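You operate a simulated robot arm through the tools that you are given. There is no shell and no other tool. Be economical: measure what you need, move in short steps, check, and stop when the job is done.

Carry out the task below with a simulated robot arm. There is one attempt and no reset: what you move stays moved.

JOB
Top the salt tub up to about its line, seat it in the cruet stand.
Fine: it goes in the well with the white mark; use the salt carton and put it back; the lid goes back on the tub.

The check looks at the end state, three seconds after you hand in, the way a careful person would. Anything else that was tipped, shoved, dropped, spilled or broken makes it a failure. A push-on lid holds only when it is set on centred and level and pressed home; a screw cap is set on level and turned clockwise until tight.

ROBOT AND FRAMES
A 6-joint arm with a two-finger parallel gripper, fixed in place. Base frame: the origin is at the foot of the arm, x ahead of it, y to its left, z up; the work surface is at about z = 0.76. Lengths are in m, angles in rad, forces in N, time in s.
With the tool pointing down near the work surface it reaches from about 0.26 to 0.68 m from the base axis. Its first joint turns from -1.152 to 1.152 rad. Payload 2.9 kg.
The tool frame sits at the grasp point between the pads (the TCP): z along the fingers, y along the line on which they close. The tips reach 0.03 m beyond it. The gripper opens to 0.11 m. The fingers are 0.02 m wide and 0.01 m thick; the gripper's body (0.048 by 0.112 m) begins 0.055 m behind the TCP.
Orientation is told as [roll, pitch, yaw] about the base's x, y, z axes, in that order, counted from this pose: with the fingers straight down and closing along the base's y, the tool's x points along the base's -x, its y along +y and its z along -z.

CONTROLS
- The arm moves only by the tool step_arm. Its argument "increments" is a list of rows, each an object of numbers (a shift or turn left out is 0, a gripper value left out holds the last): "x", "y", "z": the shift along the base's x, y, z in m; "rx", "ry", "rz": the turn, a rotation vector about the base's x, y, z in rad; "hand": the opening, from 0 (shut) to 1 (fully open). In form: [{"x": .., "y": .., "z": .., "rx": .., "ry": .., "rz": .., "hand": ..}, ...]. A call has 1 to 10 rows; each row is the pose to reach, as a shift and turn from the pose commanded when the call began. Each row takes 0.2 s and may step no farther than 0.05 m and 0.15 rad from the row before; otherwise, or with a gripper value out of range, the whole call is refused. A pose out of reach is approached as far as the arm can. The call stops where the force on the tool passes 40 N (or 10 N more than at its start, if that is more) or the arm is blocked; 0.2 s more then pass. Each finger travels about 0.108 m/s and halts on what it meets, pressing with about 34 N; the grip force reading is that of the motor and also rises with nothing between the fingers. The clock runs only during rows and for 0.2 s after the last one: add rows that repeat a pose to give the fingers time. The reply holds the time, the measured pose of the TCP, the force on the tool along the base axes, the opening and the grip force, in the units named above and with some noise, and new pictures: "show" is both (left out), scene, wrist or none.
- Cameras (640 x 400 px; columns grow to the right, rows downward): "scene" is fixed at [0.0711, 0.4259, 1.3949]; the picture's right is [-0.84, -0.55, 0.00], its down [-0.27, 0.42, -0.87] and it looks along [0.48, -0.73, -0.50] (base axes); focal length 349 px, centre (320, 200). "wrist" rides on the gripper at [0.072, 0.017, -0.103] in the tool frame; the picture's right is [-0.23, 0.97, 0.00], its down [-0.76, -0.18, -0.62] and it looks along [-0.61, -0.14, 0.78] (tool axes); focal length 222 px, centre (320, 200). There is no depth. A picture from a camera that has moved, and an enlarged one, comes with that camera's place and axes in the base frame and with its lens.
- inspect(camera, box): a new picture of the part [left, top, right, bottom] of that camera's present view, enlarged. The clock stands still meanwhile.
- sign_off(): hands the job in; it is judged then, once.

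Work in short steps. Places have to be worked out from the pictures, the camera data and where the tool is seen: move nearer, look again, correct. Check each grasp and each placing, and mend what went wrong. You have 120 turns and 200 pictures in all, those below and enlarged ones among them. Open the gripper and draw the arm clear of the work before you hand the job in, unless the task says otherwise; then end with one line.

The tools are called as a command line: name --argument value ..., lists and objects as JSON in quotes. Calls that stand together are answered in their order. step_arm: Moves the arm, as the interface text tells. Its arguments: {"type":"object","properties":{"increments":{"type":"array"},"show":{"type":"string","enum":["both","scene","wrist","none"]}},"required":["increments"]} The other tools are called the same way: inspect (camera, box) takes an enlarged picture of a part of a camera's view; sign_off () hands the job in.

At the start:

```text
time_s: 0.0
tool_pos: [0.3408, -0.2043, 1.1306]
ee_rot: [0.001, -0.001, -0.001]
force: [-0.8, -0.4, -0.2]
width: 0.1101
grasp_force: 0.1
```

scene: 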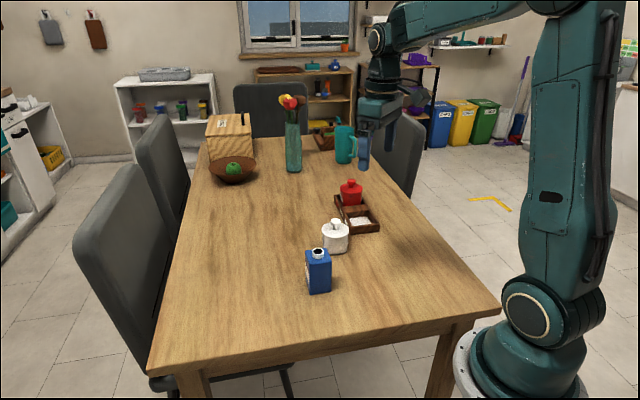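
wrist: 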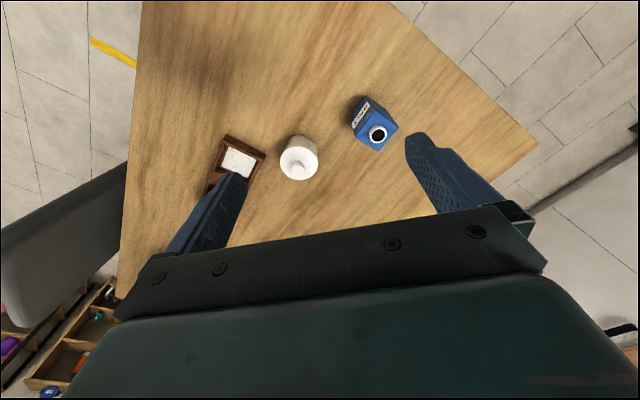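

I see a blue carton, a white lidded tub, and a stand with a red pot and a white-marked well. I'll enlarge both views to measure them.

inspect --camera "scene" --box '[280, 160, 400, 310]'

inspect --camera "wrist" --box '[190, 80, 430, 230]'

```text
2.67 times, centred on (340, 235) of scene
camera zoom: at [0.0711, 0.4259, 1.3949], right [-0.84, -0.55, 0.0], down [-0.27, 0.42, -0.87], along [0.48, -0.73, -0.5], focal length 930 px, centre (267, 107)
```

zoom: 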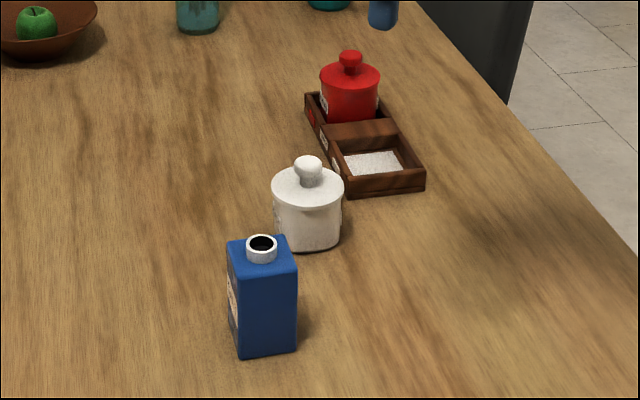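

```text
2.67 times, centred on (310, 155) of wrist
camera zoom: at [0.2679, -0.1879, 1.2339], right [0.23, 0.97, 0.0], down [0.76, -0.18, 0.62], along [0.61, -0.14, -0.78], focal length 592 px, centre (347, 320)
```

zoom: 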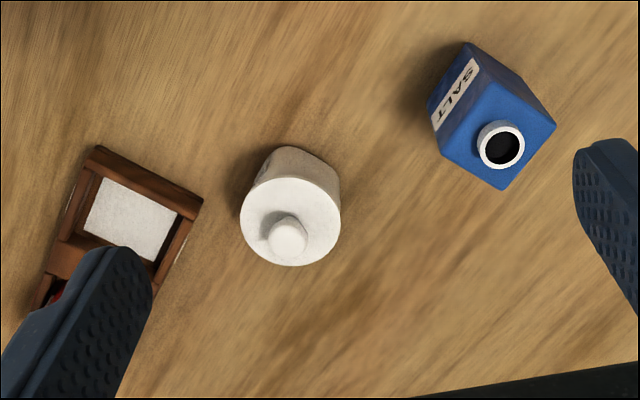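

Triangulation puts the carton spout near (0.44,-0.125,0.868), the tub knob near (0.487,-0.285,0.845) and the white well near (0.48,-0.43). I'll go lower above the tub for a closer look.

step_arm --increments '[{"x": 0.02, "y": -0.02, "z": -0.035}, {"x": 0.04, "y": -0.04, "z": -0.07}, {"x": 0.06, "y": -0.05, "z": -0.1}, {"x": 0.06, "y": -0.05, "z": -0.1}]' --show "both"

```text
time_s: 1.0
tool_pos: [0.3993, -0.2545, 1.0319]
ee_rot: [0.001, -0.001, 0.0]
force: [0.5, 1.1, -0.1]
width: 0.1099
grasp_force: 0.1
camera wrist: at [0.3272, -0.2377, 1.1354], right [0.23, 0.97, 0.0], down [0.76, -0.18, 0.62], along [0.61, -0.14, -0.78], focal length 222 px, centre (320, 200)
```

scene: 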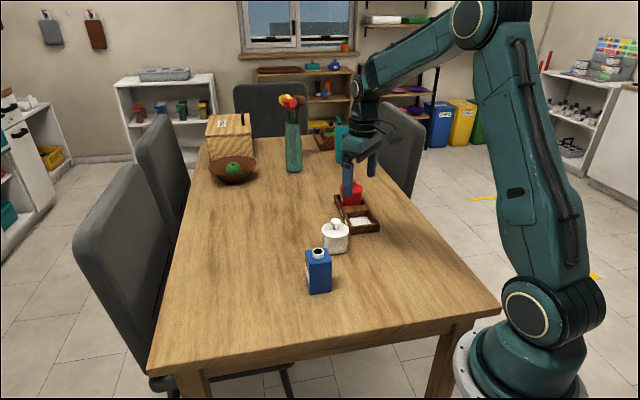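
wrist: 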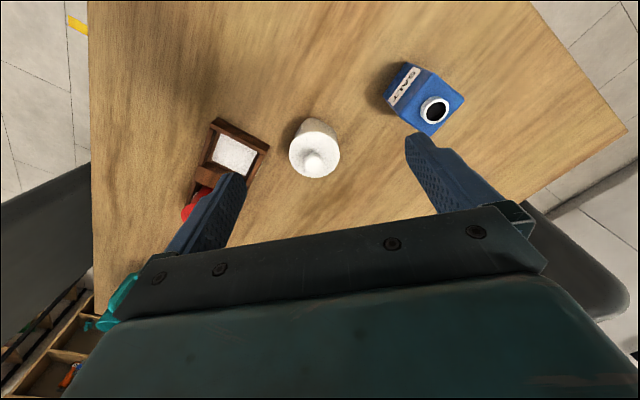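

The knob estimate agrees, at about (0.484,-0.283). I'll enlarge the view for carton yaw, stand geometry and tub shape.

inspect --camera "wrist" --box '[260, 50, 480, 188]'

inspect --camera "scene" --box '[290, 180, 390, 300]'

```text
2.90 times, centred on (370, 119) of wrist
camera zoom: at [0.3272, -0.2377, 1.1354], right [0.23, 0.97, 0.0], down [0.76, -0.18, 0.62], along [0.61, -0.14, -0.78], focal length 644 px, centre (175, 435)
```

zoom: 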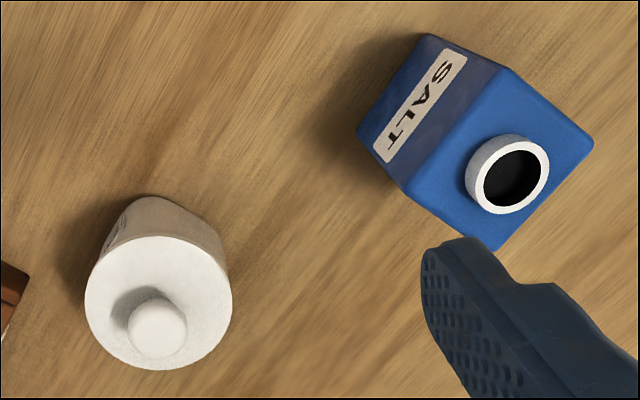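

```text
3.33 times, centred on (340, 240) of scene
camera zoom: at [0.0711, 0.4259, 1.3949], right [-0.84, -0.55, 0.0], down [-0.27, 0.42, -0.87], along [0.48, -0.73, -0.5], focal length 1162 px, centre (253, 67)
```

zoom: 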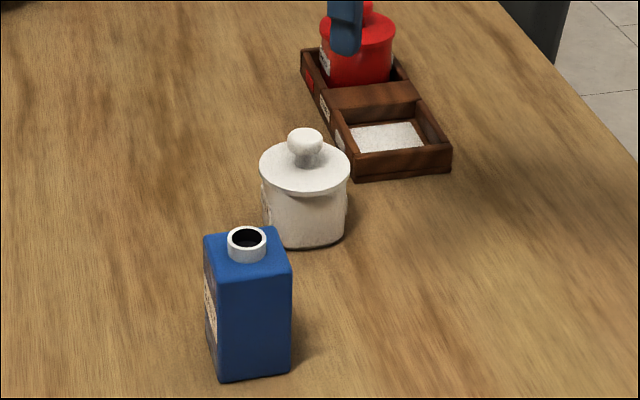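

The carton is about 0.053 square, yawed about 45°, centred at (0.437,-0.123), and the tub lid is about 0.076 across. I'll move above the knob with the hand partly closed and check alignment.

step_arm --increments '[{"x": 0.03, "y": -0.01, "z": -0.01}, {"x": 0.06, "y": -0.02, "z": -0.03}, {"x": 0.0857, "y": -0.0285, "z": -0.06}, {"x": 0.0857, "y": -0.0285, "z": -0.1, "hand": 0.6}, {"x": 0.0857, "y": -0.0285, "z": -0.1, "hand": 0.6}]'

```text
time_s: 2.2
tool_pos: [0.4871, -0.2812, 0.9322]
ee_rot: [0.0, 0.0, 0.0]
force: [-0.7, 1.4, -0.2]
width: 0.066
grasp_force: 0.1
camera wrist: at [0.4148, -0.2652, 1.0363], right [0.23, 0.97, 0.0], down [0.76, -0.18, 0.62], along [0.61, -0.14, -0.78], focal length 222 px, centre (320, 200)
```

scene: 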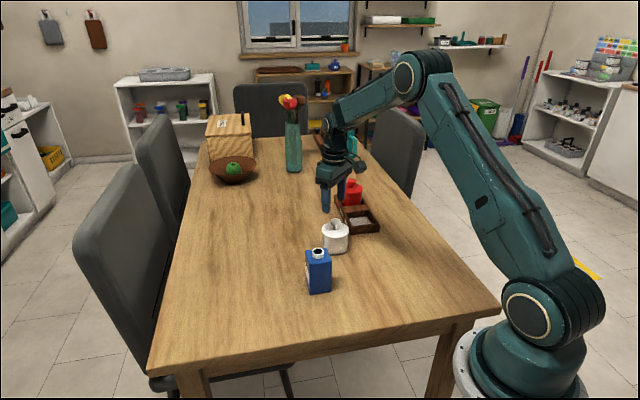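
wrist: 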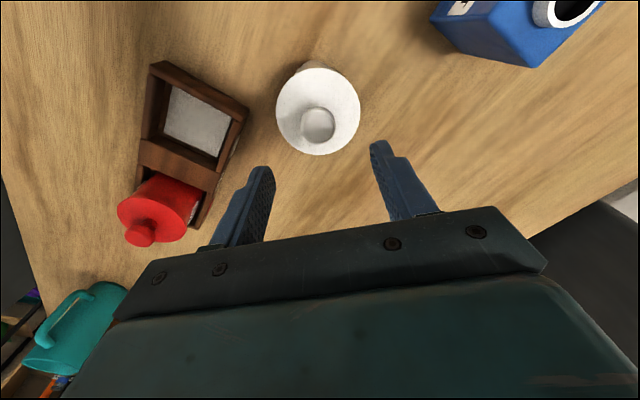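

All three wrist views agree on the knob at about (0.4765,-0.281), top at about 0.86. I'll lower over it and stop before closing.

step_arm --increments '[{"x": -0.01, "y": 0.0, "z": -0.03}, {"x": -0.0103, "y": 0.0, "z": -0.06}, {"x": -0.0103, "y": 0.0, "z": -0.071}, {"x": -0.0103, "y": 0.0, "z": -0.071}]'

inspect --camera "scene" --box '[290, 180, 390, 300]'

```text
time_s: 3.2
tool_pos: [0.4757, -0.2832, 0.8602]
ee_rot: [0.0, 0.001, 0.001]
force: [-0.3, 0.4, -0.6]
width: 0.0662
grasp_force: 0.0
camera wrist: at [0.4036, -0.2657, 0.9641], right [0.23, 0.97, 0.0], down [0.76, -0.18, 0.62], along [0.61, -0.14, -0.78], focal length 222 px, centre (320, 200)
```

scene: 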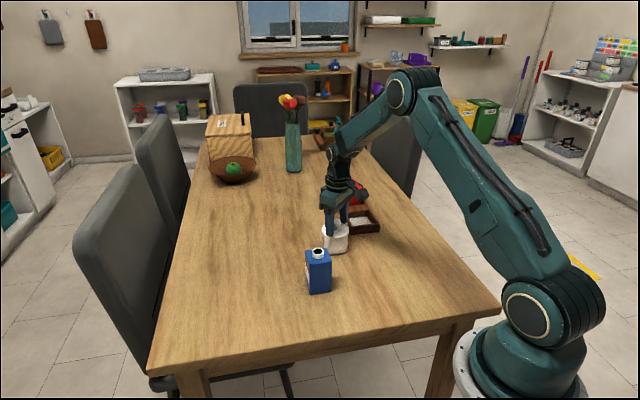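
wrist: 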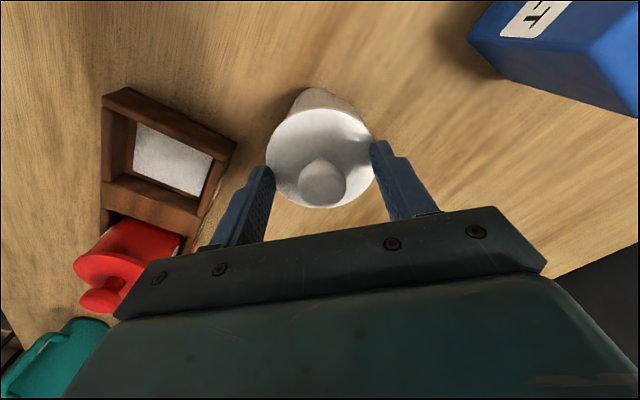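

```text
3.33 times, centred on (340, 240) of scene
camera zoom: at [0.0711, 0.4259, 1.3949], right [-0.84, -0.55, 0.0], down [-0.27, 0.42, -0.87], along [0.48, -0.73, -0.5], focal length 1162 px, centre (253, 67)
```

zoom: 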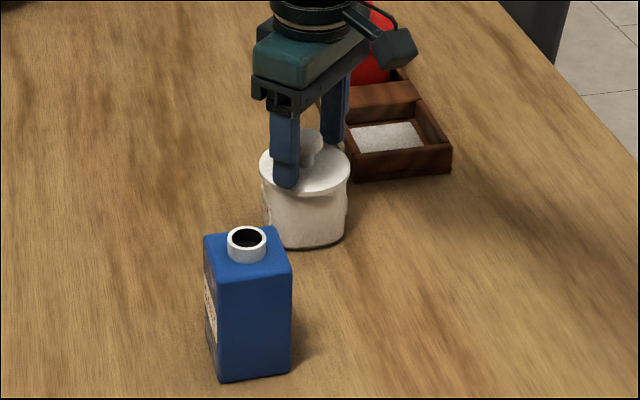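

The knob sits centrally between the fingers. I'll close on it.

step_arm --increments '[{"y": 0.002}, {"y": 0.002, "hand": 0.3}, {"y": 0.002, "hand": 0.0}, {"y": 0.002, "hand": 0.0}, {"y": 0.002, "hand": 0.0}]' --show "wrist"

```text
time_s: 4.4
tool_pos: [0.4757, -0.2811, 0.8605]
ee_rot: [0.0, 0.0, -0.001]
force: [0.6, 0.4, -0.4]
width: 0.0281
grasp_force: 33.9
camera wrist: at [0.4033, -0.2638, 0.9637], right [0.23, 0.97, 0.0], down [0.76, -0.18, 0.62], along [0.61, -0.14, -0.78], focal length 222 px, centre (320, 200)
```

wrist: 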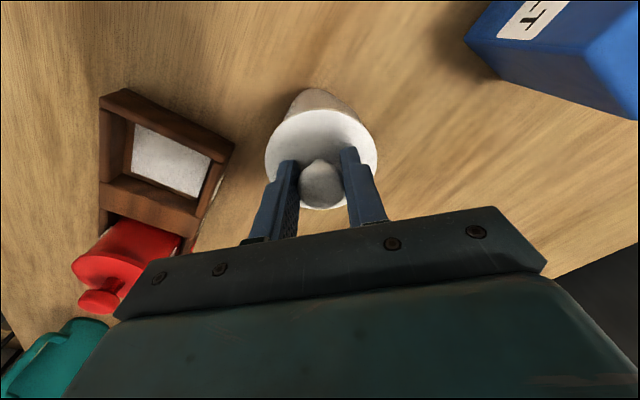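

The knob is gripped at 28 mm. I'll lift slowly straight up.

step_arm --increments '[{"z": 0.004}, {"z": 0.01}, {"z": 0.02}, {"z": 0.04}, {"z": 0.04}]'

inspect --camera "scene" --box '[290, 180, 390, 300]'

```text
time_s: 5.6
tool_pos: [0.4761, -0.2825, 0.8994]
ee_rot: [0.001, -0.001, 0.0]
force: [0.0, 0.4, -0.6]
width: 0.028
grasp_force: 33.8
camera wrist: at [0.4033, -0.2649, 1.0032], right [0.23, 0.97, 0.0], down [0.76, -0.18, 0.62], along [0.61, -0.14, -0.78], focal length 222 px, centre (320, 200)
```

scene: 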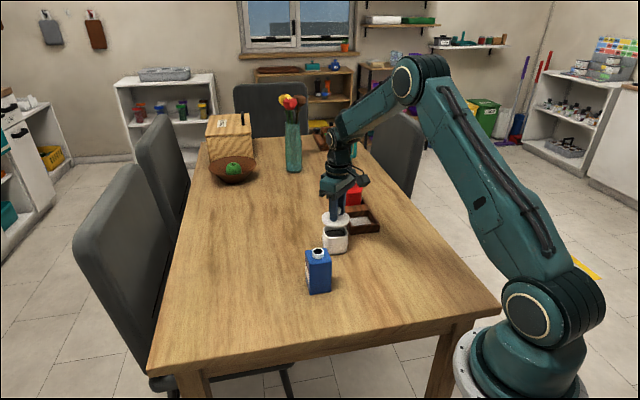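
wrist: 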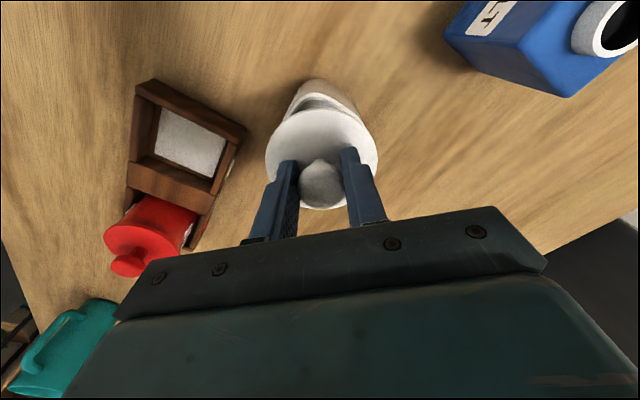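

```text
3.33 times, centred on (340, 240) of scene
camera zoom: at [0.0711, 0.4259, 1.3949], right [-0.84, -0.55, 0.0], down [-0.27, 0.42, -0.87], along [0.48, -0.73, -0.5], focal length 1162 px, centre (253, 67)
```

zoom: 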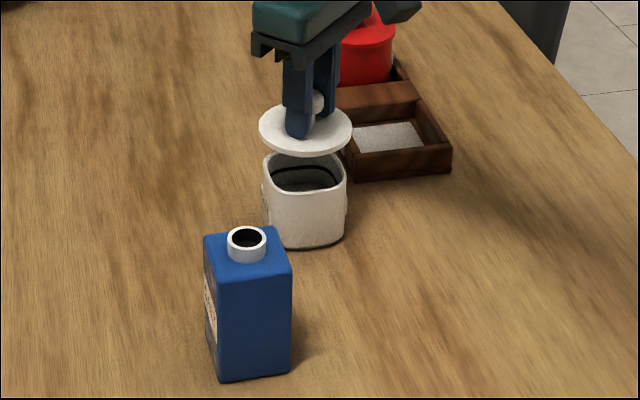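

The lid is off, and the tub is rounded-square with a dark line inside. I'll carry the lid to a clear spot at about (0.60,-0.20).

step_arm --increments '[{"x": 0.03, "y": 0.02, "z": 0.015}, {"x": 0.065, "y": 0.045, "z": 0.015}, {"x": 0.1, "y": 0.07, "z": 0.015}, {"x": 0.124, "y": 0.082, "z": 0.0}, {"x": 0.124, "y": 0.082, "z": -0.04}, {"x": 0.124, "y": 0.082, "z": -0.06}, {"x": 0.124, "y": 0.082, "z": -0.06}]'

inspect --camera "scene" --box '[240, 170, 390, 300]'

```text
time_s: 7.2
tool_pos: [0.6004, -0.197, 0.8388]
ee_rot: [0.002, 0.0, 0.001]
force: [-0.1, -0.1, -0.7]
width: 0.0283
grasp_force: 34.2
camera wrist: at [0.5273, -0.1808, 0.9419], right [0.23, 0.97, 0.0], down [0.76, -0.18, 0.62], along [0.61, -0.14, -0.78], focal length 222 px, centre (320, 200)
```

scene: 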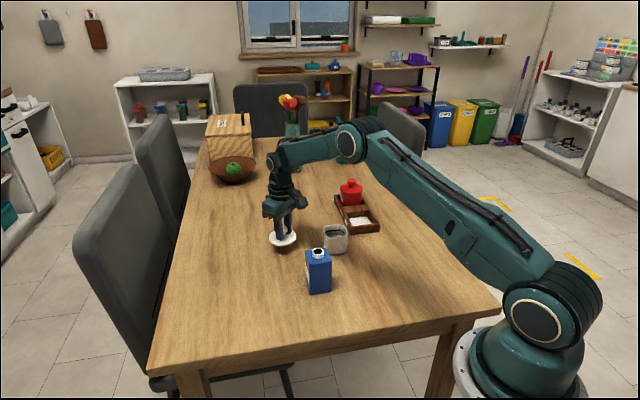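
wrist: 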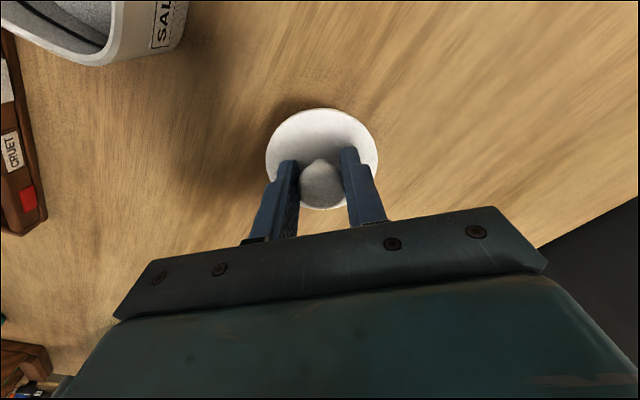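

```text
3.08 times, centred on (315, 235) of scene
camera zoom: at [0.0711, 0.4259, 1.3949], right [-0.84, -0.55, 0.0], down [-0.27, 0.42, -0.87], along [0.48, -0.73, -0.5], focal length 1073 px, centre (335, 92)
```

zoom: 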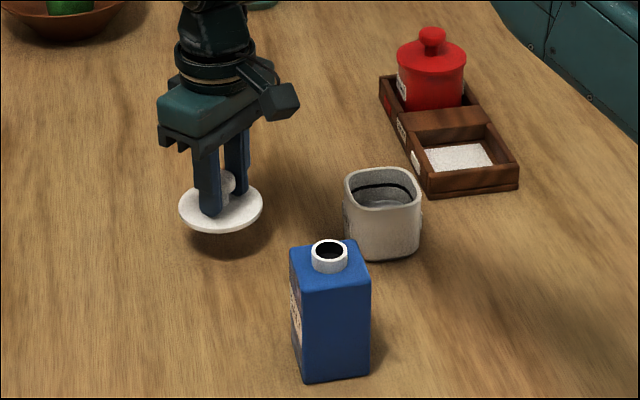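

The lid is still above the table. I'll lower it in small steps until it touches.

step_arm --increments '[{"z": -0.01}, {"z": -0.018}, {"z": -0.021}, {"z": -0.024}, {"z": -0.027}, {"z": -0.027}]' --show "scene"

inspect --camera "scene" --box '[240, 170, 390, 300]'

```text
time_s: 8.6
tool_pos: [0.6002, -0.1998, 0.8131]
ee_rot: [-0.001, -0.002, 0.001]
force: [0.3, -0.6, -0.1]
width: 0.028
grasp_force: 34.3
```

scene: 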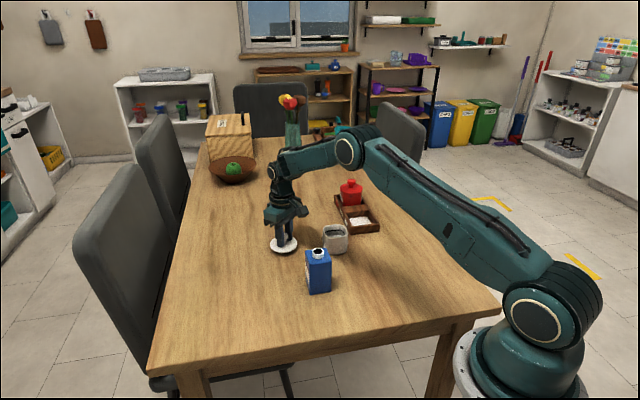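

```text
3.08 times, centred on (315, 235) of scene
camera zoom: at [0.0711, 0.4259, 1.3949], right [-0.84, -0.55, 0.0], down [-0.27, 0.42, -0.87], along [0.48, -0.73, -0.5], focal length 1073 px, centre (335, 92)
```

zoom: 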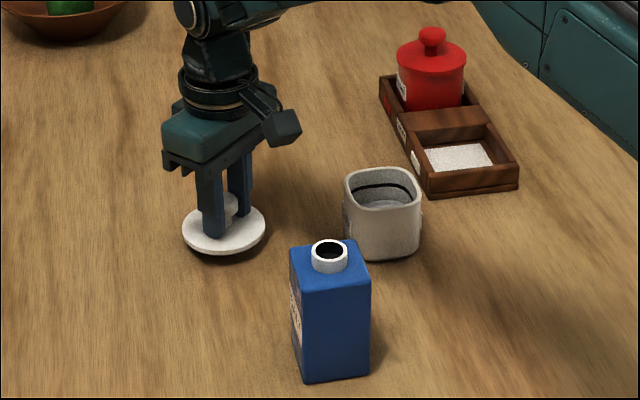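

Still a few mm above the table by the shadow, so I'll keep lowering gently.

step_arm --increments '[{"z": -0.002}, {"z": -0.004}, {"z": -0.006}, {"z": -0.008}, {"z": -0.01}, {"z": -0.01}]' --show "none"

inspect --camera "scene" --box '[260, 200, 330, 260]'

```text
time_s: 10.0
tool_pos: [0.6009, -0.2006, 0.8044]
ee_rot: [-0.002, -0.003, 0.0]
force: [-5.3, 2.4, 21.0]
width: 0.0279
grasp_force: 33.8
```

```text
6.67 times, centred on (295, 230) of scene
camera zoom: at [0.0706, 0.4261, 1.3949], right [-0.84, -0.55, 0.0], down [-0.27, 0.42, -0.87], along [0.48, -0.73, -0.5], focal length 2325 px, centre (487, 0)
```

zoom: 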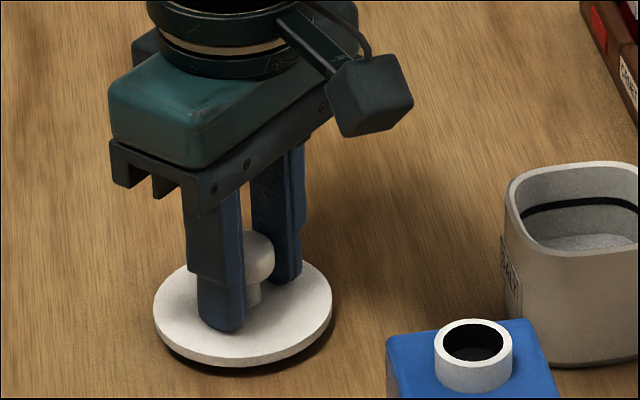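

Contact reads 21 N, so the lid rests on its plug. I'll release, rise and look.

step_arm --increments '[{"z": 0.001}, {"z": 0.001, "hand": 0.5}, {"z": 0.001, "hand": 0.5}, {"z": 0.03, "hand": 0.6}, {"z": 0.07}, {"z": 0.11}, {"z": 0.15}, {"z": 0.15}]'

inspect --camera "wrist" --box '[0, 0, 480, 240]'

```text
time_s: 11.8
tool_pos: [0.5976, -0.1996, 0.9519]
ee_rot: [-0.001, 0.002, 0.002]
force: [-0.7, -0.4, -0.2]
width: 0.0662
grasp_force: 0.1
camera wrist: at [0.5257, -0.1822, 1.0551], right [0.23, 0.97, 0.0], down [0.76, -0.18, 0.62], along [0.61, -0.14, -0.78], focal length 222 px, centre (320, 200)
```

scene: 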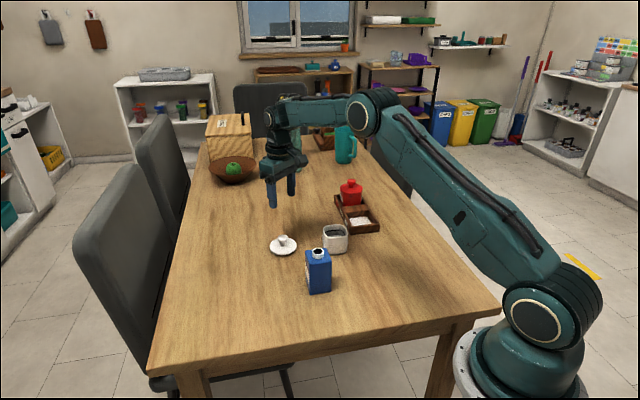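
wrist: 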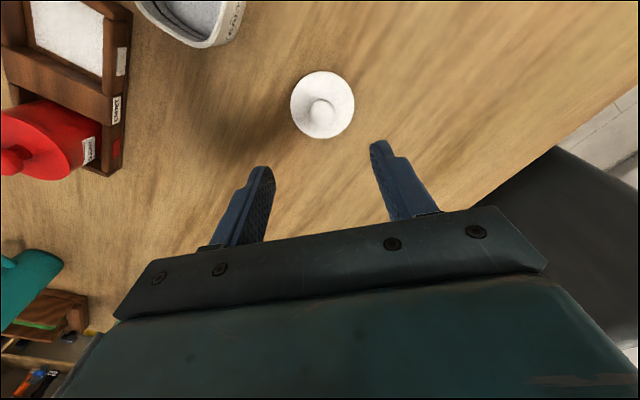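

```text
1.33 times, centred on (240, 120) of wrist
camera zoom: at [0.5257, -0.1822, 1.0551], right [0.23, 0.97, 0.0], down [0.76, -0.18, 0.62], along [0.61, -0.14, -0.78], focal length 296 px, centre (427, 307)
```

zoom: 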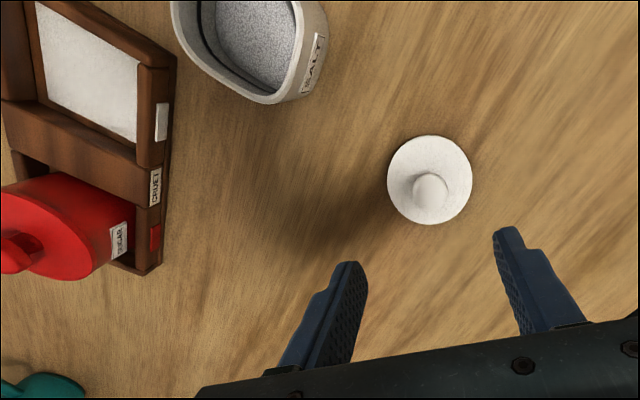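

The lid rests safely, and the empty well carries the white mark. Next I'll flip the wrist so the camera ends up above the hand for a side grasp of the carton, while backing off to open space.

step_arm --increments '[{"x": -0.02, "z": 0.01, "rz": 0.15}, {"x": -0.04, "z": 0.02, "rz": 0.3}, {"x": -0.06, "z": 0.04, "rz": 0.45}, {"x": -0.08, "z": 0.06, "rz": 0.6}, {"x": -0.1, "z": 0.06, "rz": 0.75}, {"x": -0.12, "z": 0.06, "rz": 0.9}, {"x": -0.14, "z": 0.06, "rz": 1.05}, {"x": -0.16, "z": 0.06, "rz": 1.2}, {"x": -0.18, "z": 0.06, "rz": 1.35}, {"x": -0.2, "z": 0.06, "rz": 1.5}]' --show "wrist"

step_arm --increments '[{"rz": 0.15}, {"rz": 0.3}, {"rz": 0.45}, {"rz": 0.6}, {"rz": 0.75}, {"rz": 0.9}, {"rz": 1.05}, {"rz": 1.2}, {"rz": 1.35}, {"rz": 1.5}]' --show "both"

```text
time_s: 14.0
tool_pos: [0.4001, -0.2009, 1.0097]
ee_rot: [0.0, 0.0, 1.503]
force: [-0.4, 0.0, 0.4]
width: 0.0658
grasp_force: 0.0
camera wrist: at [0.3776, -0.2713, 1.1136], right [-0.96, 0.29, 0.0], down [0.23, 0.75, 0.62], along [0.18, 0.6, -0.78], focal length 222 px, centre (320, 200)
```

wrist: 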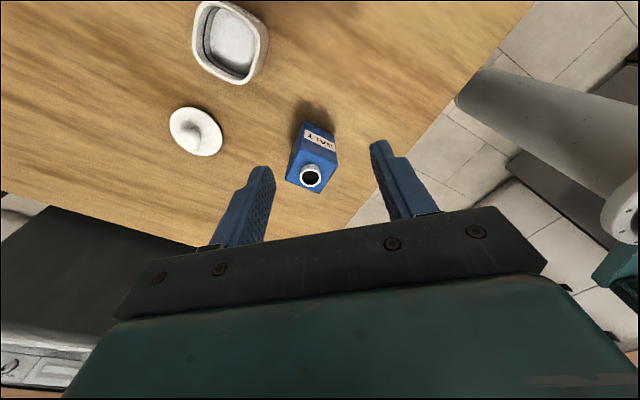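

```text
time_s: 16.2
tool_pos: [0.4862, -0.1741, 1.0977]
ee_rot: [-0.098, -0.055, 2.982]
force: [5.0, -1.8, 8.0]
width: 0.0661
grasp_force: 0.1
out of reach, approached as far as the arm can: row 8, 9, 10
camera wrist: at [0.5578, -0.2124, 1.1948], right [-0.38, -0.92, -0.08], down [-0.7, 0.23, 0.68], along [-0.6, 0.32, -0.73], focal length 222 px, centre (320, 200)
```

scene: 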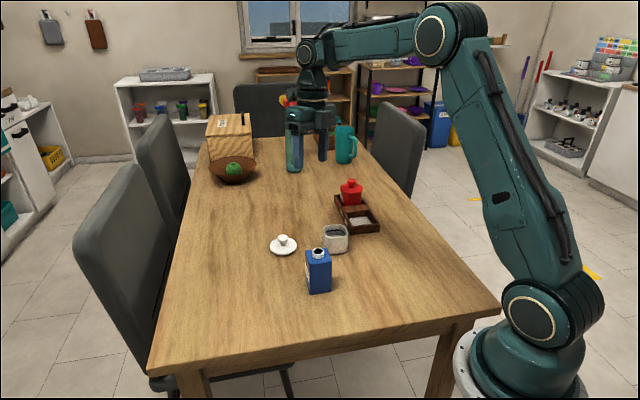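
wrist: 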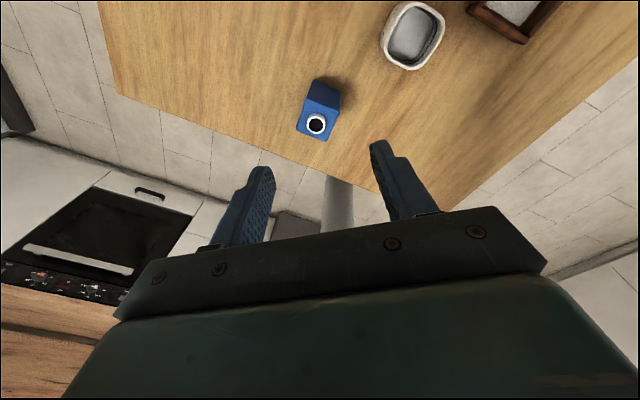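

Joint 6 hit its limit at about π, so the flipped orientation isn't usable. I'll unwind and use the unflipped side grasp instead.

step_arm --increments '[{"rz": -0.15}, {"rz": -0.3}, {"rz": -0.45}, {"rz": -0.6}, {"rz": -0.75}, {"rz": -0.9}, {"rz": -1.05}, {"rz": -1.2}, {"rz": -1.35}, {"rz": -1.5}]' --show "none"

step_arm --increments '[{"rz": -0.15}, {"rz": -0.3}, {"rz": -0.45}, {"rz": -0.6}, {"rz": -0.75}, {"rz": -0.75}]' --show "scene"

```text
time_s: 18.4
tool_pos: [0.4908, -0.1758, 1.1053]
ee_rot: [-0.093, -0.033, 1.477]
force: [1.4, 0.7, 0.9]
width: 0.066
grasp_force: 0.0
```

```text
time_s: 19.8
tool_pos: [0.4897, -0.1768, 1.1054]
ee_rot: [-0.091, -0.034, 0.727]
force: [-0.5, 0.2, 0.3]
width: 0.0661
grasp_force: 0.2
```

scene: 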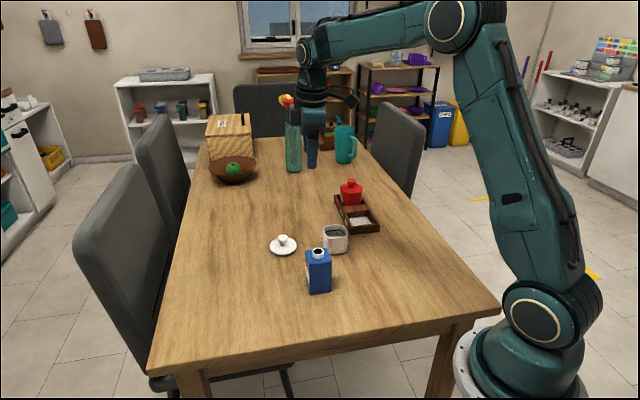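

Control is back. I'll level the residual tilt, move over to the carton's pre-grasp area and open the hand fully.

step_arm --increments '[{"x": -0.03, "y": -0.006, "z": -0.02, "rx": 0.032, "ry": 0.032, "rz": 0.03, "hand": 1.0}, {"x": -0.065, "y": -0.012, "z": -0.05, "rx": 0.064, "ry": 0.064, "rz": 0.058}, {"x": -0.1, "y": -0.018, "z": -0.08, "rx": 0.064, "ry": 0.064, "rz": 0.058}, {"x": -0.13, "y": -0.023, "z": -0.1, "rx": 0.064, "ry": 0.064, "rz": 0.058}, {"x": -0.13, "y": -0.023, "z": -0.1, "rx": 0.064, "ry": 0.064, "rz": 0.058}]' --show "none"

step_arm --increments '[{"rx": 0.1, "ry": -0.1}, {"rx": 0.2, "ry": -0.2}, {"rx": 0.3, "ry": -0.3}, {"rx": 0.4, "ry": -0.4}, {"rx": 0.5, "ry": -0.5}, {"rx": 0.6, "ry": -0.6}, {"rx": 0.7, "ry": -0.7}, {"rx": 0.716, "ry": -0.716}, {"rx": 0.716, "ry": -0.716}]' --show "both"

```text
time_s: 21.0
tool_pos: [0.3602, -0.1993, 1.0047]
ee_rot: [-0.003, -0.031, 0.784]
force: [-0.4, -0.5, 1.1]
width: 0.1099
grasp_force: 0.0
```

```text
time_s: 23.0
tool_pos: [0.3603, -0.1993, 1.0054]
ee_rot: [0.0, -1.045, 0.783]
force: [0.0, -0.3, -0.5]
width: 0.1102
grasp_force: 0.0
camera wrist: at [0.2591, -0.276, 0.9947], right [-0.61, 0.77, 0.2], down [0.01, -0.24, 0.97], along [0.8, 0.59, 0.13], focal length 222 px, centre (320, 200)
```

scene: 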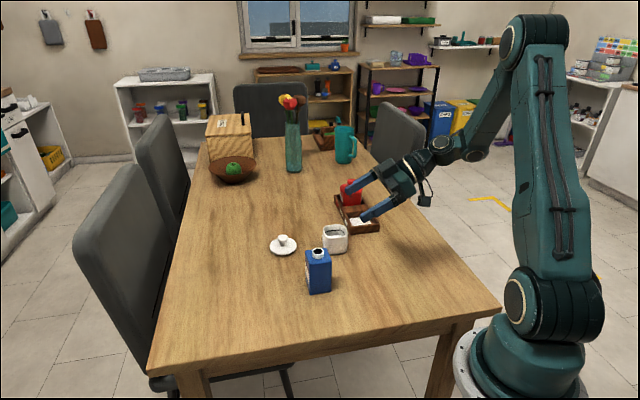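
wrist: 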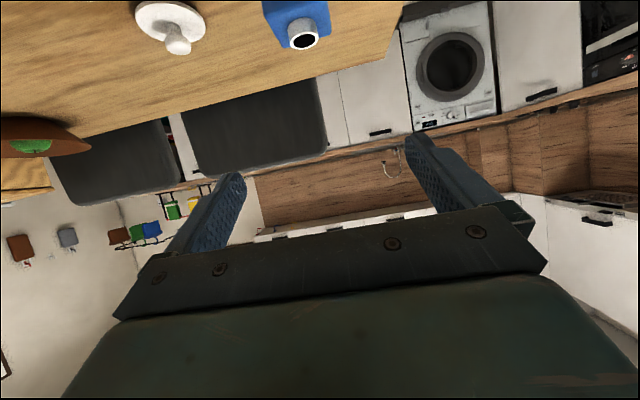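

The side pose is reached. Before holding an open carton, I'll rehearse the pour roll (about the heading axis) in free air at this height.

step_arm --increments '[{"x": 0.02, "rx": 0.105, "ry": 0.105}, {"x": 0.04, "rx": 0.21, "ry": 0.21}, {"x": 0.05, "rx": 0.315, "ry": 0.315}, {"x": 0.05, "rx": 0.42, "ry": 0.42}, {"x": 0.05, "rx": 0.525, "ry": 0.525}, {"x": 0.05, "rx": 0.63, "ry": 0.63}, {"x": 0.05, "rx": 0.735, "ry": 0.735}, {"x": 0.05, "rx": 0.84, "ry": 0.84}, {"x": 0.05, "rx": 0.945, "ry": 0.945}, {"x": 0.05, "rx": 1.05, "ry": 1.05}]' --show "none"

step_arm --increments '[{"rx": 0.105, "ry": 0.105}, {"rx": 0.21, "ry": 0.21}, {"rx": 0.315, "ry": 0.315}, {"rx": 0.42, "ry": 0.42}, {"rx": 0.5, "ry": 0.5}, {"rx": 0.5, "ry": 0.5}]' --show "both"

```text
time_s: 25.2
tool_pos: [0.325, -0.0722, 0.9249]
ee_rot: [1.476, -0.072, -0.276]
force: [0.9, 0.7, 0.4]
width: 0.1099
grasp_force: 0.1
out of reach, approached as far as the arm can: row 4, 5, 6, 7, 8, 9, 10
```

```text
time_s: 26.6
tool_pos: [0.2478, -0.0297, 0.9059]
ee_rot: [1.85, 0.537, -0.184]
force: [0.4, 1.1, 0.1]
width: 0.1099
grasp_force: 0.0
out of reach, approached as far as the arm can: row 1, 2, 3, 4, 5, 6
camera wrist: at [0.1616, -0.1191, 0.9321], right [0.61, -0.39, 0.69], down [0.37, -0.63, -0.68], along [0.7, 0.67, -0.24], focal length 222 px, centre (320, 200)
```

scene: 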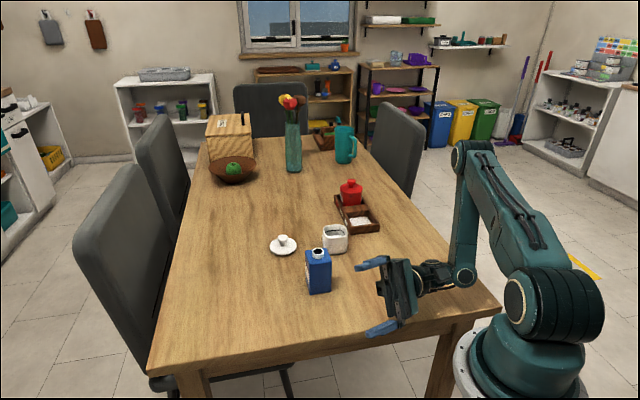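
wrist: 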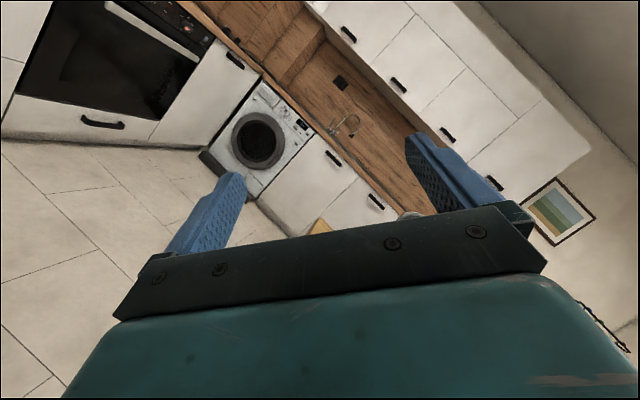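

The rehearsal paid off: a +45° heading runs out of wrist range. I'll use a −45° heading instead, where the pour swings towards radial, with the tool about 35° below horizontal and a vertical descent. I'm reorienting in free air above the carton.

step_arm --increments '[{"z": 0.035, "x": 0.015, "rx": -0.14, "rz": -0.046}, {"z": 0.07, "x": 0.035, "y": -0.01, "rx": -0.28, "rz": -0.092}, {"z": 0.1, "x": 0.06, "y": -0.025, "rx": -0.42, "rz": -0.138}, {"z": 0.115, "x": 0.09, "y": -0.04, "rx": -0.56, "rz": -0.185}, {"z": 0.115, "x": 0.12, "y": -0.06, "rx": -0.7, "rz": -0.231}, {"z": 0.115, "x": 0.15, "y": -0.08, "rx": -0.84, "rz": -0.277}, {"z": 0.115, "x": 0.185, "y": -0.097, "rx": -0.98, "rz": -0.323}, {"z": 0.115, "x": 0.185, "y": -0.097, "rx": -1.12, "rz": -0.369}, {"z": 0.115, "x": 0.185, "y": -0.097, "rx": -1.26, "rz": -0.416}, {"z": 0.115, "x": 0.185, "y": -0.097, "rx": -1.4, "rz": -0.462}]' --show "none"

step_arm --increments '[{"rx": -0.14, "rz": -0.046}, {"rx": -0.28, "rz": -0.092}, {"rx": -0.42, "rz": -0.138}, {"rx": -0.56, "rz": -0.185}, {"rx": -0.7, "rz": -0.231}, {"rx": -0.84, "rz": -0.277}, {"rx": -0.861, "ry": 0.004, "rz": -0.284}, {"rx": -0.861, "ry": 0.004, "rz": -0.284}]' --show "both"

```text
time_s: 28.8
tool_pos: [0.4345, -0.1291, 1.0236]
ee_rot: [0.691, -0.289, -0.914]
force: [0.4, -0.7, 0.2]
width: 0.1099
grasp_force: 0.2
```

```text
time_s: 30.6
tool_pos: [0.4357, -0.1292, 1.0228]
ee_rot: [-0.006, -0.959, -0.775]
force: [-0.7, 0.5, 0.4]
width: 0.11
grasp_force: 0.1
camera wrist: at [0.3575, -0.0285, 1.0218], right [0.78, 0.6, 0.18], down [-0.17, -0.07, 0.98], along [0.6, -0.8, 0.05], focal length 222 px, centre (320, 200)
```

scene: 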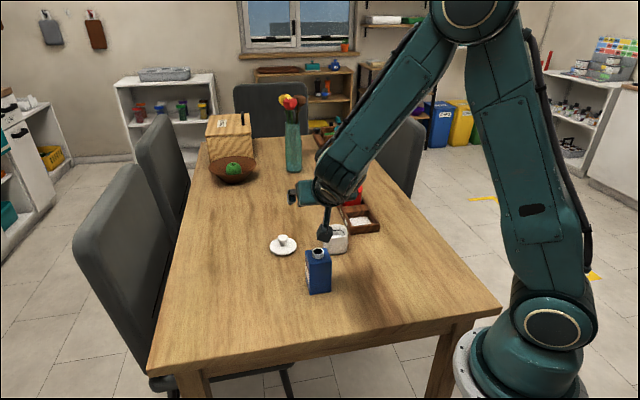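
wrist: 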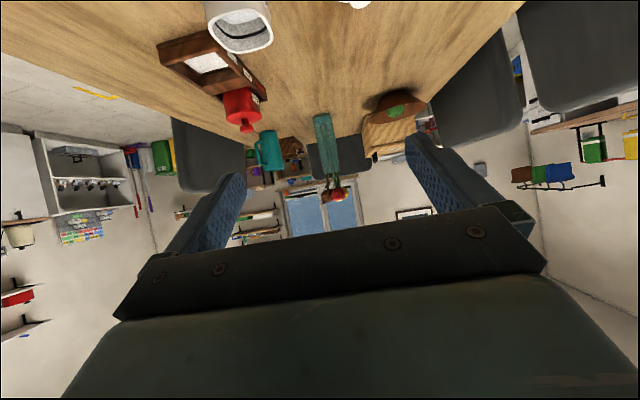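

This pose is feasible. I'll rehearse the pour roll again, with heading axis (0.707,-0.707), near the pour location.

step_arm --increments '[{"x": 0.02, "y": -0.025, "rx": 0.105, "ry": -0.105}, {"x": 0.04, "y": -0.05, "rx": 0.21, "ry": -0.21}, {"x": 0.065, "y": -0.075, "rx": 0.315, "ry": -0.315}, {"x": 0.085, "y": -0.1, "rx": 0.42, "ry": -0.42}, {"x": 0.085, "y": -0.1, "rx": 0.525, "ry": -0.525}, {"x": 0.085, "y": -0.1, "rx": 0.63, "ry": -0.63}, {"x": 0.085, "y": -0.1, "rx": 0.735, "ry": -0.735}, {"x": 0.085, "y": -0.1, "rx": 0.84, "ry": -0.84}, {"x": 0.085, "y": -0.1, "rx": 0.945, "ry": -0.945}, {"x": 0.085, "y": -0.1, "rx": 1.05, "ry": -1.05}]' --show "none"

step_arm --increments '[{"rx": 0.105, "ry": -0.105}, {"rx": 0.21, "ry": -0.21}, {"rx": 0.315, "ry": -0.315}, {"rx": 0.4, "ry": -0.4}, {"rx": 0.4, "ry": -0.4}]' --show "both"

```text
time_s: 32.8
tool_pos: [0.5199, -0.2302, 1.0232]
ee_rot: [1.522, -0.076, -1.743]
force: [1.0, -0.4, 0.1]
width: 0.1099
grasp_force: 0.1
```

```text
time_s: 34.0
tool_pos: [0.5758, -0.2508, 1.0554]
ee_rot: [1.857, 0.385, -1.69]
force: [-0.3, -0.7, -0.1]
width: 0.1101
grasp_force: 0.0
out of reach, approached as far as the arm can: row 2, 3, 4, 5
camera wrist: at [0.4809, -0.1667, 1.0712], right [-0.34, -0.52, 0.78], down [-0.61, -0.51, -0.61], along [0.71, -0.68, -0.15], focal length 222 px, centre (320, 200)
```

scene: 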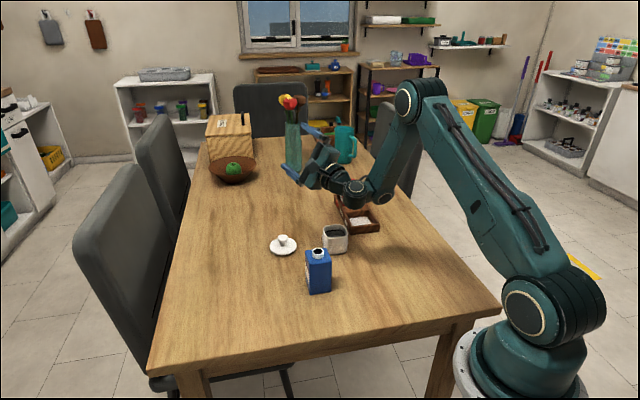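
wrist: 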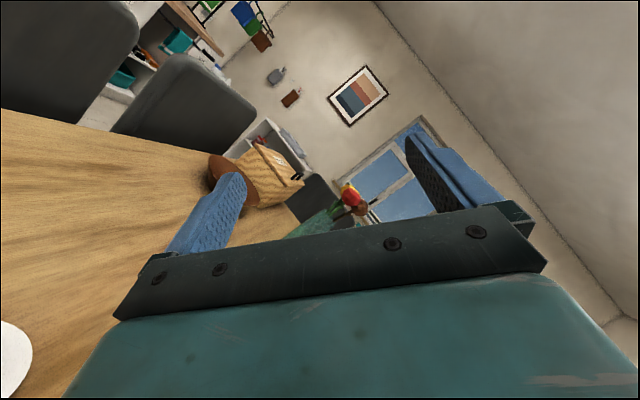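

The roll itself was achieved; only the position shifted, because the tool ended up pointing slightly upward. A pour posture with the tool about 10° below horizontal should work, so I'll test that directly near the pour point in the air.

step_arm --increments '[{"x": 0.0, "rx": 0.074, "ry": 0.092, "rz": -0.027}, {"rx": 0.147, "ry": 0.184, "rz": -0.055}, {"x": -0.015, "z": -0.02, "rx": 0.221, "ry": 0.277, "rz": -0.082}, {"x": -0.03, "z": -0.04, "rx": 0.295, "ry": 0.369, "rz": -0.11}, {"x": -0.049, "y": -0.004, "z": -0.075, "rx": 0.295, "ry": 0.369, "rz": -0.11}, {"x": -0.049, "y": -0.004, "z": -0.105, "rx": 0.295, "ry": 0.369, "rz": -0.11}, {"x": -0.049, "y": -0.004, "z": -0.105, "rx": 0.295, "ry": 0.369, "rz": -0.11}]' --show "both"

```text
time_s: 35.6
tool_pos: [0.5269, -0.255, 0.9501]
ee_rot: [1.369, 0.565, -2.029]
force: [0.5, -0.1, 0.6]
width: 0.1099
grasp_force: 0.1
camera wrist: at [0.4567, -0.1743, 1.0199], right [-0.14, -0.72, 0.68], down [-0.85, -0.27, -0.45], along [0.51, -0.65, -0.57], focal length 222 px, centre (320, 200)
```

scene: 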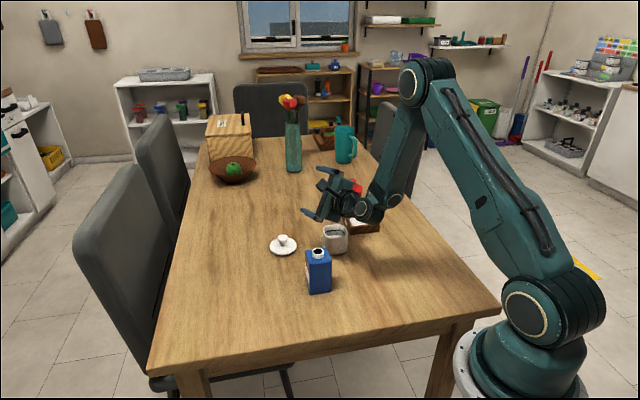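
wrist: 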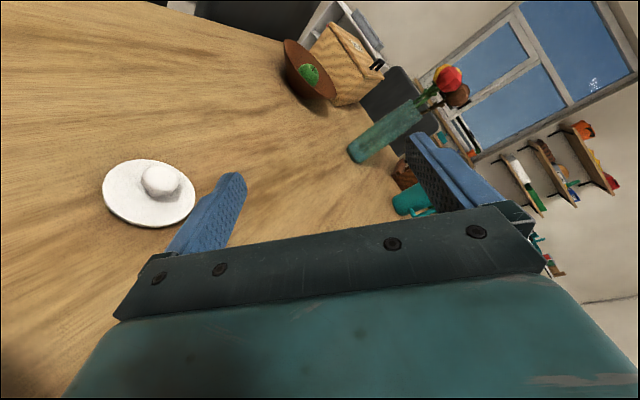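

Reached exactly. I'll check the lower height (0.91), then rise and unroll about the tool axis to test the whole pouring path in reverse.

step_arm --increments '[{"z": -0.03}, {"z": -0.04}, {"z": -0.04}, {"z": 0.0}, {"z": 0.04}]' --show "none"

step_arm --increments '[{"rx": -0.1296, "ry": 0.0473, "rz": 0.0243}, {"rx": -0.2592, "ry": 0.0946, "rz": 0.0486}, {"rx": -0.3888, "ry": 0.142, "rz": 0.0729}, {"rx": -0.5184, "ry": 0.1893, "rz": 0.0972}, {"rx": -0.648, "ry": 0.2366, "rz": 0.1215}, {"rx": -0.7776, "ry": 0.284, "rz": 0.1458}, {"rx": -0.9072, "ry": 0.3312, "rz": 0.17}, {"rx": -1.0368, "ry": 0.3786, "rz": 0.1944}, {"rx": -1.1664, "ry": 0.4258, "rz": 0.2187}, {"rx": -1.296, "ry": 0.473, "rz": 0.243}]' --show "none"

step_arm --increments '[{"rx": -0.1296, "ry": 0.0473, "rz": 0.0243}, {"rx": -0.2592, "ry": 0.0946, "rz": 0.0486}, {"rx": -0.3888, "ry": 0.142, "rz": 0.0729}, {"rx": -0.5184, "ry": 0.1893, "rz": 0.0972}, {"rx": -0.648, "ry": 0.2366, "rz": 0.1215}, {"rx": -0.691, "ry": 0.2523, "rz": 0.1296}, {"rx": -0.691, "ry": 0.2523, "rz": 0.1296}]' --show "scene"

```text
time_s: 36.8
tool_pos: [0.5274, -0.2537, 0.9882]
ee_rot: [1.367, 0.565, -2.03]
force: [-0.1, -0.7, 0.4]
width: 0.1102
grasp_force: 0.0
```

```text
time_s: 39.0
tool_pos: [0.5257, -0.2554, 0.9895]
ee_rot: [1.317, -0.813, -1.729]
force: [-0.6, -0.6, 0.0]
width: 0.11
grasp_force: 0.0
```

```text
time_s: 40.6
tool_pos: [0.5261, -0.2554, 0.9893]
ee_rot: [-0.022, -1.394, -0.324]
force: [-0.2, -0.4, 0.6]
width: 0.1098
grasp_force: 0.1
```

scene: 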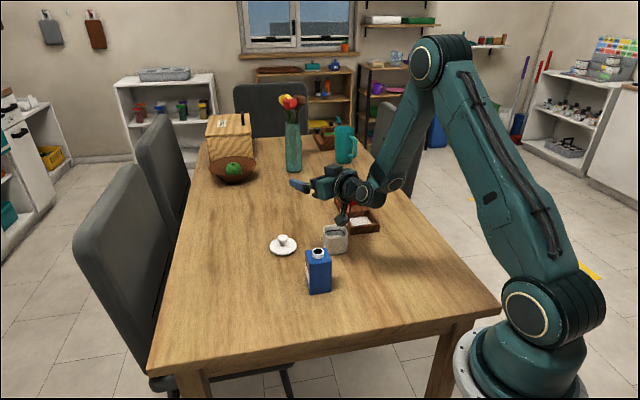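

The whole pouring path is feasible. Now I'll move to the grasp orientation above the carton at about (0.435,-0.128).

step_arm --increments '[{"x": -0.02, "y": 0.03, "rx": 0.047, "ry": 0.074, "rz": -0.086}, {"x": -0.04, "y": 0.055, "rx": 0.095, "ry": 0.148, "rz": -0.172}, {"x": -0.06, "y": 0.08, "rx": 0.142, "ry": 0.222, "rz": -0.257}, {"x": -0.075, "y": 0.105, "rx": 0.189, "ry": 0.297, "rz": -0.343}, {"x": -0.0915, "y": 0.1275, "rx": 0.2365, "ry": 0.3707, "rz": -0.4288}, {"x": -0.0915, "y": 0.1275, "z": -0.02, "rx": 0.2365, "ry": 0.3707, "rz": -0.4288}, {"x": -0.0915, "y": 0.1275, "z": -0.04, "rx": 0.2365, "ry": 0.3707, "rz": -0.4288}, {"x": -0.0915, "y": 0.1275, "z": -0.04, "rx": 0.2365, "ry": 0.3707, "rz": -0.4288}]' --show "both"

inspect --camera "scene" --box '[260, 170, 390, 300]'

```text
time_s: 42.4
tool_pos: [0.4342, -0.1276, 0.949]
ee_rot: [0.0, -0.956, -0.78]
force: [0.3, 0.0, 0.2]
width: 0.1101
grasp_force: 0.1
camera wrist: at [0.3559, -0.026, 0.9493], right [0.78, 0.6, 0.19], down [-0.18, -0.08, 0.98], along [0.6, -0.8, 0.05], focal length 222 px, centre (320, 200)
```

scene: 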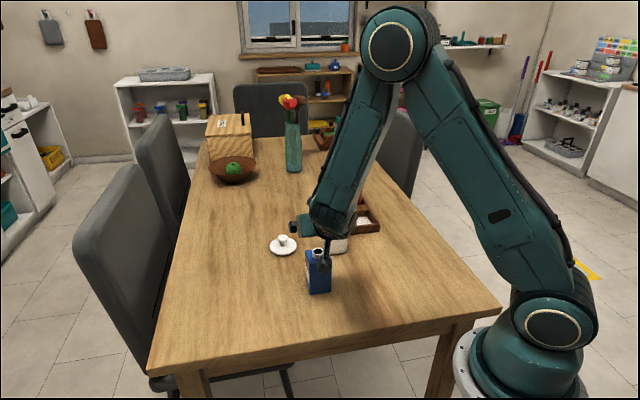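
wrist: 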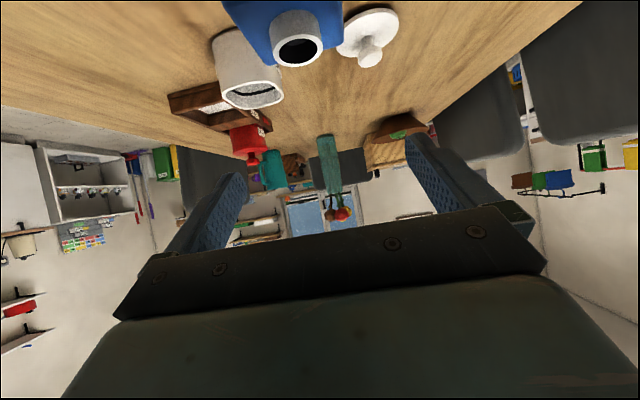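

```text
3.08 times, centred on (325, 235) of scene
camera zoom: at [0.0711, 0.4259, 1.3949], right [-0.84, -0.55, 0.0], down [-0.27, 0.42, -0.87], along [0.48, -0.73, -0.5], focal length 1073 px, centre (305, 92)
```

zoom: 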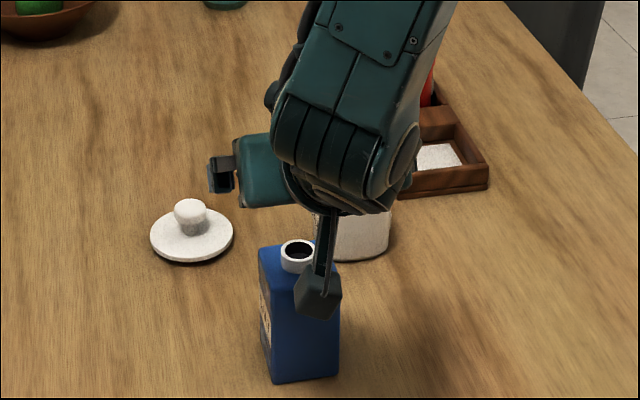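

The wrist view puts the spout near (0.430,-0.118), slightly nearer the hand than assumed, so I'll correct to (0.432,-0.1225). Then I'll descend around the carton to z≈0.82.

step_arm --increments '[{"x": -0.0024, "y": 0.005, "z": -0.02}, {"x": -0.0024, "y": 0.005, "z": -0.05}, {"x": -0.0024, "y": 0.005, "z": -0.08}, {"x": -0.0024, "y": 0.005, "z": -0.1}, {"x": -0.0024, "y": 0.005, "z": -0.1}]' --show "both"

inspect --camera "scene" --box '[260, 200, 380, 310]'

```text
time_s: 43.6
tool_pos: [0.4311, -0.1214, 0.8495]
ee_rot: [0.0, -0.955, -0.781]
force: [0.0, 0.0, 0.0]
width: 0.11
grasp_force: 0.1
camera wrist: at [0.3544, -0.0204, 0.849], right [0.78, 0.6, 0.19], down [-0.18, -0.08, 0.98], along [0.6, -0.8, 0.05], focal length 222 px, centre (320, 200)
```

scene: 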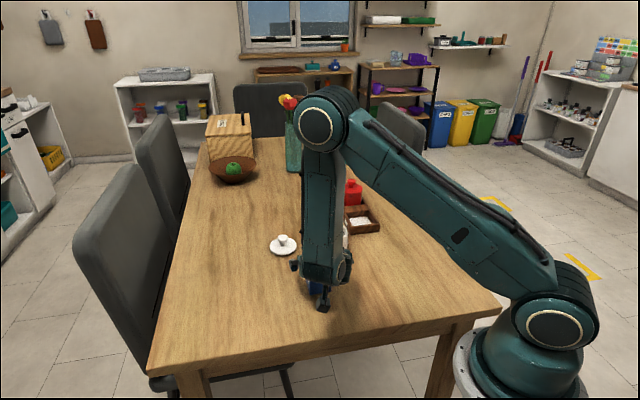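
wrist: 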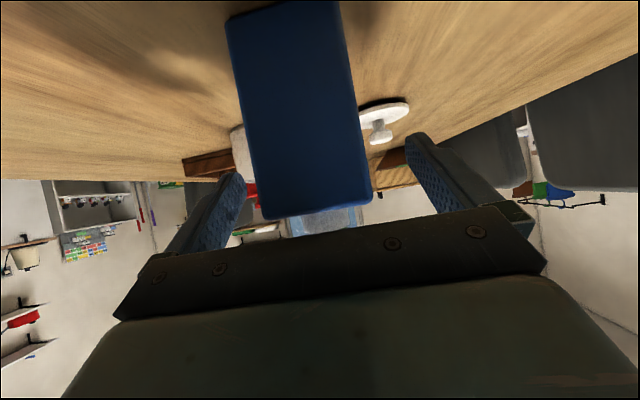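

```text
3.64 times, centred on (320, 255) of scene
camera zoom: at [0.0711, 0.4259, 1.3949], right [-0.84, -0.55, 0.0], down [-0.27, 0.42, -0.87], along [0.48, -0.73, -0.5], focal length 1268 px, centre (320, 0)
```

zoom: 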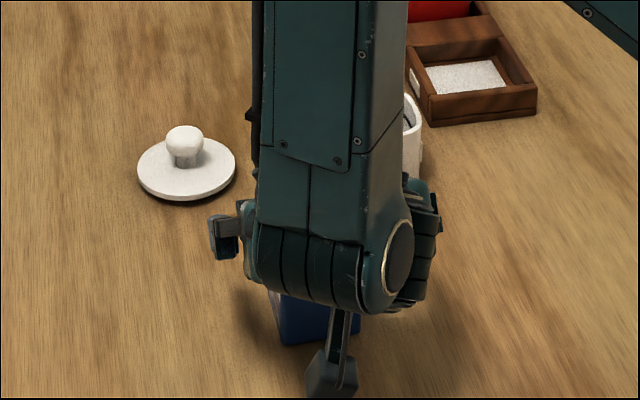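

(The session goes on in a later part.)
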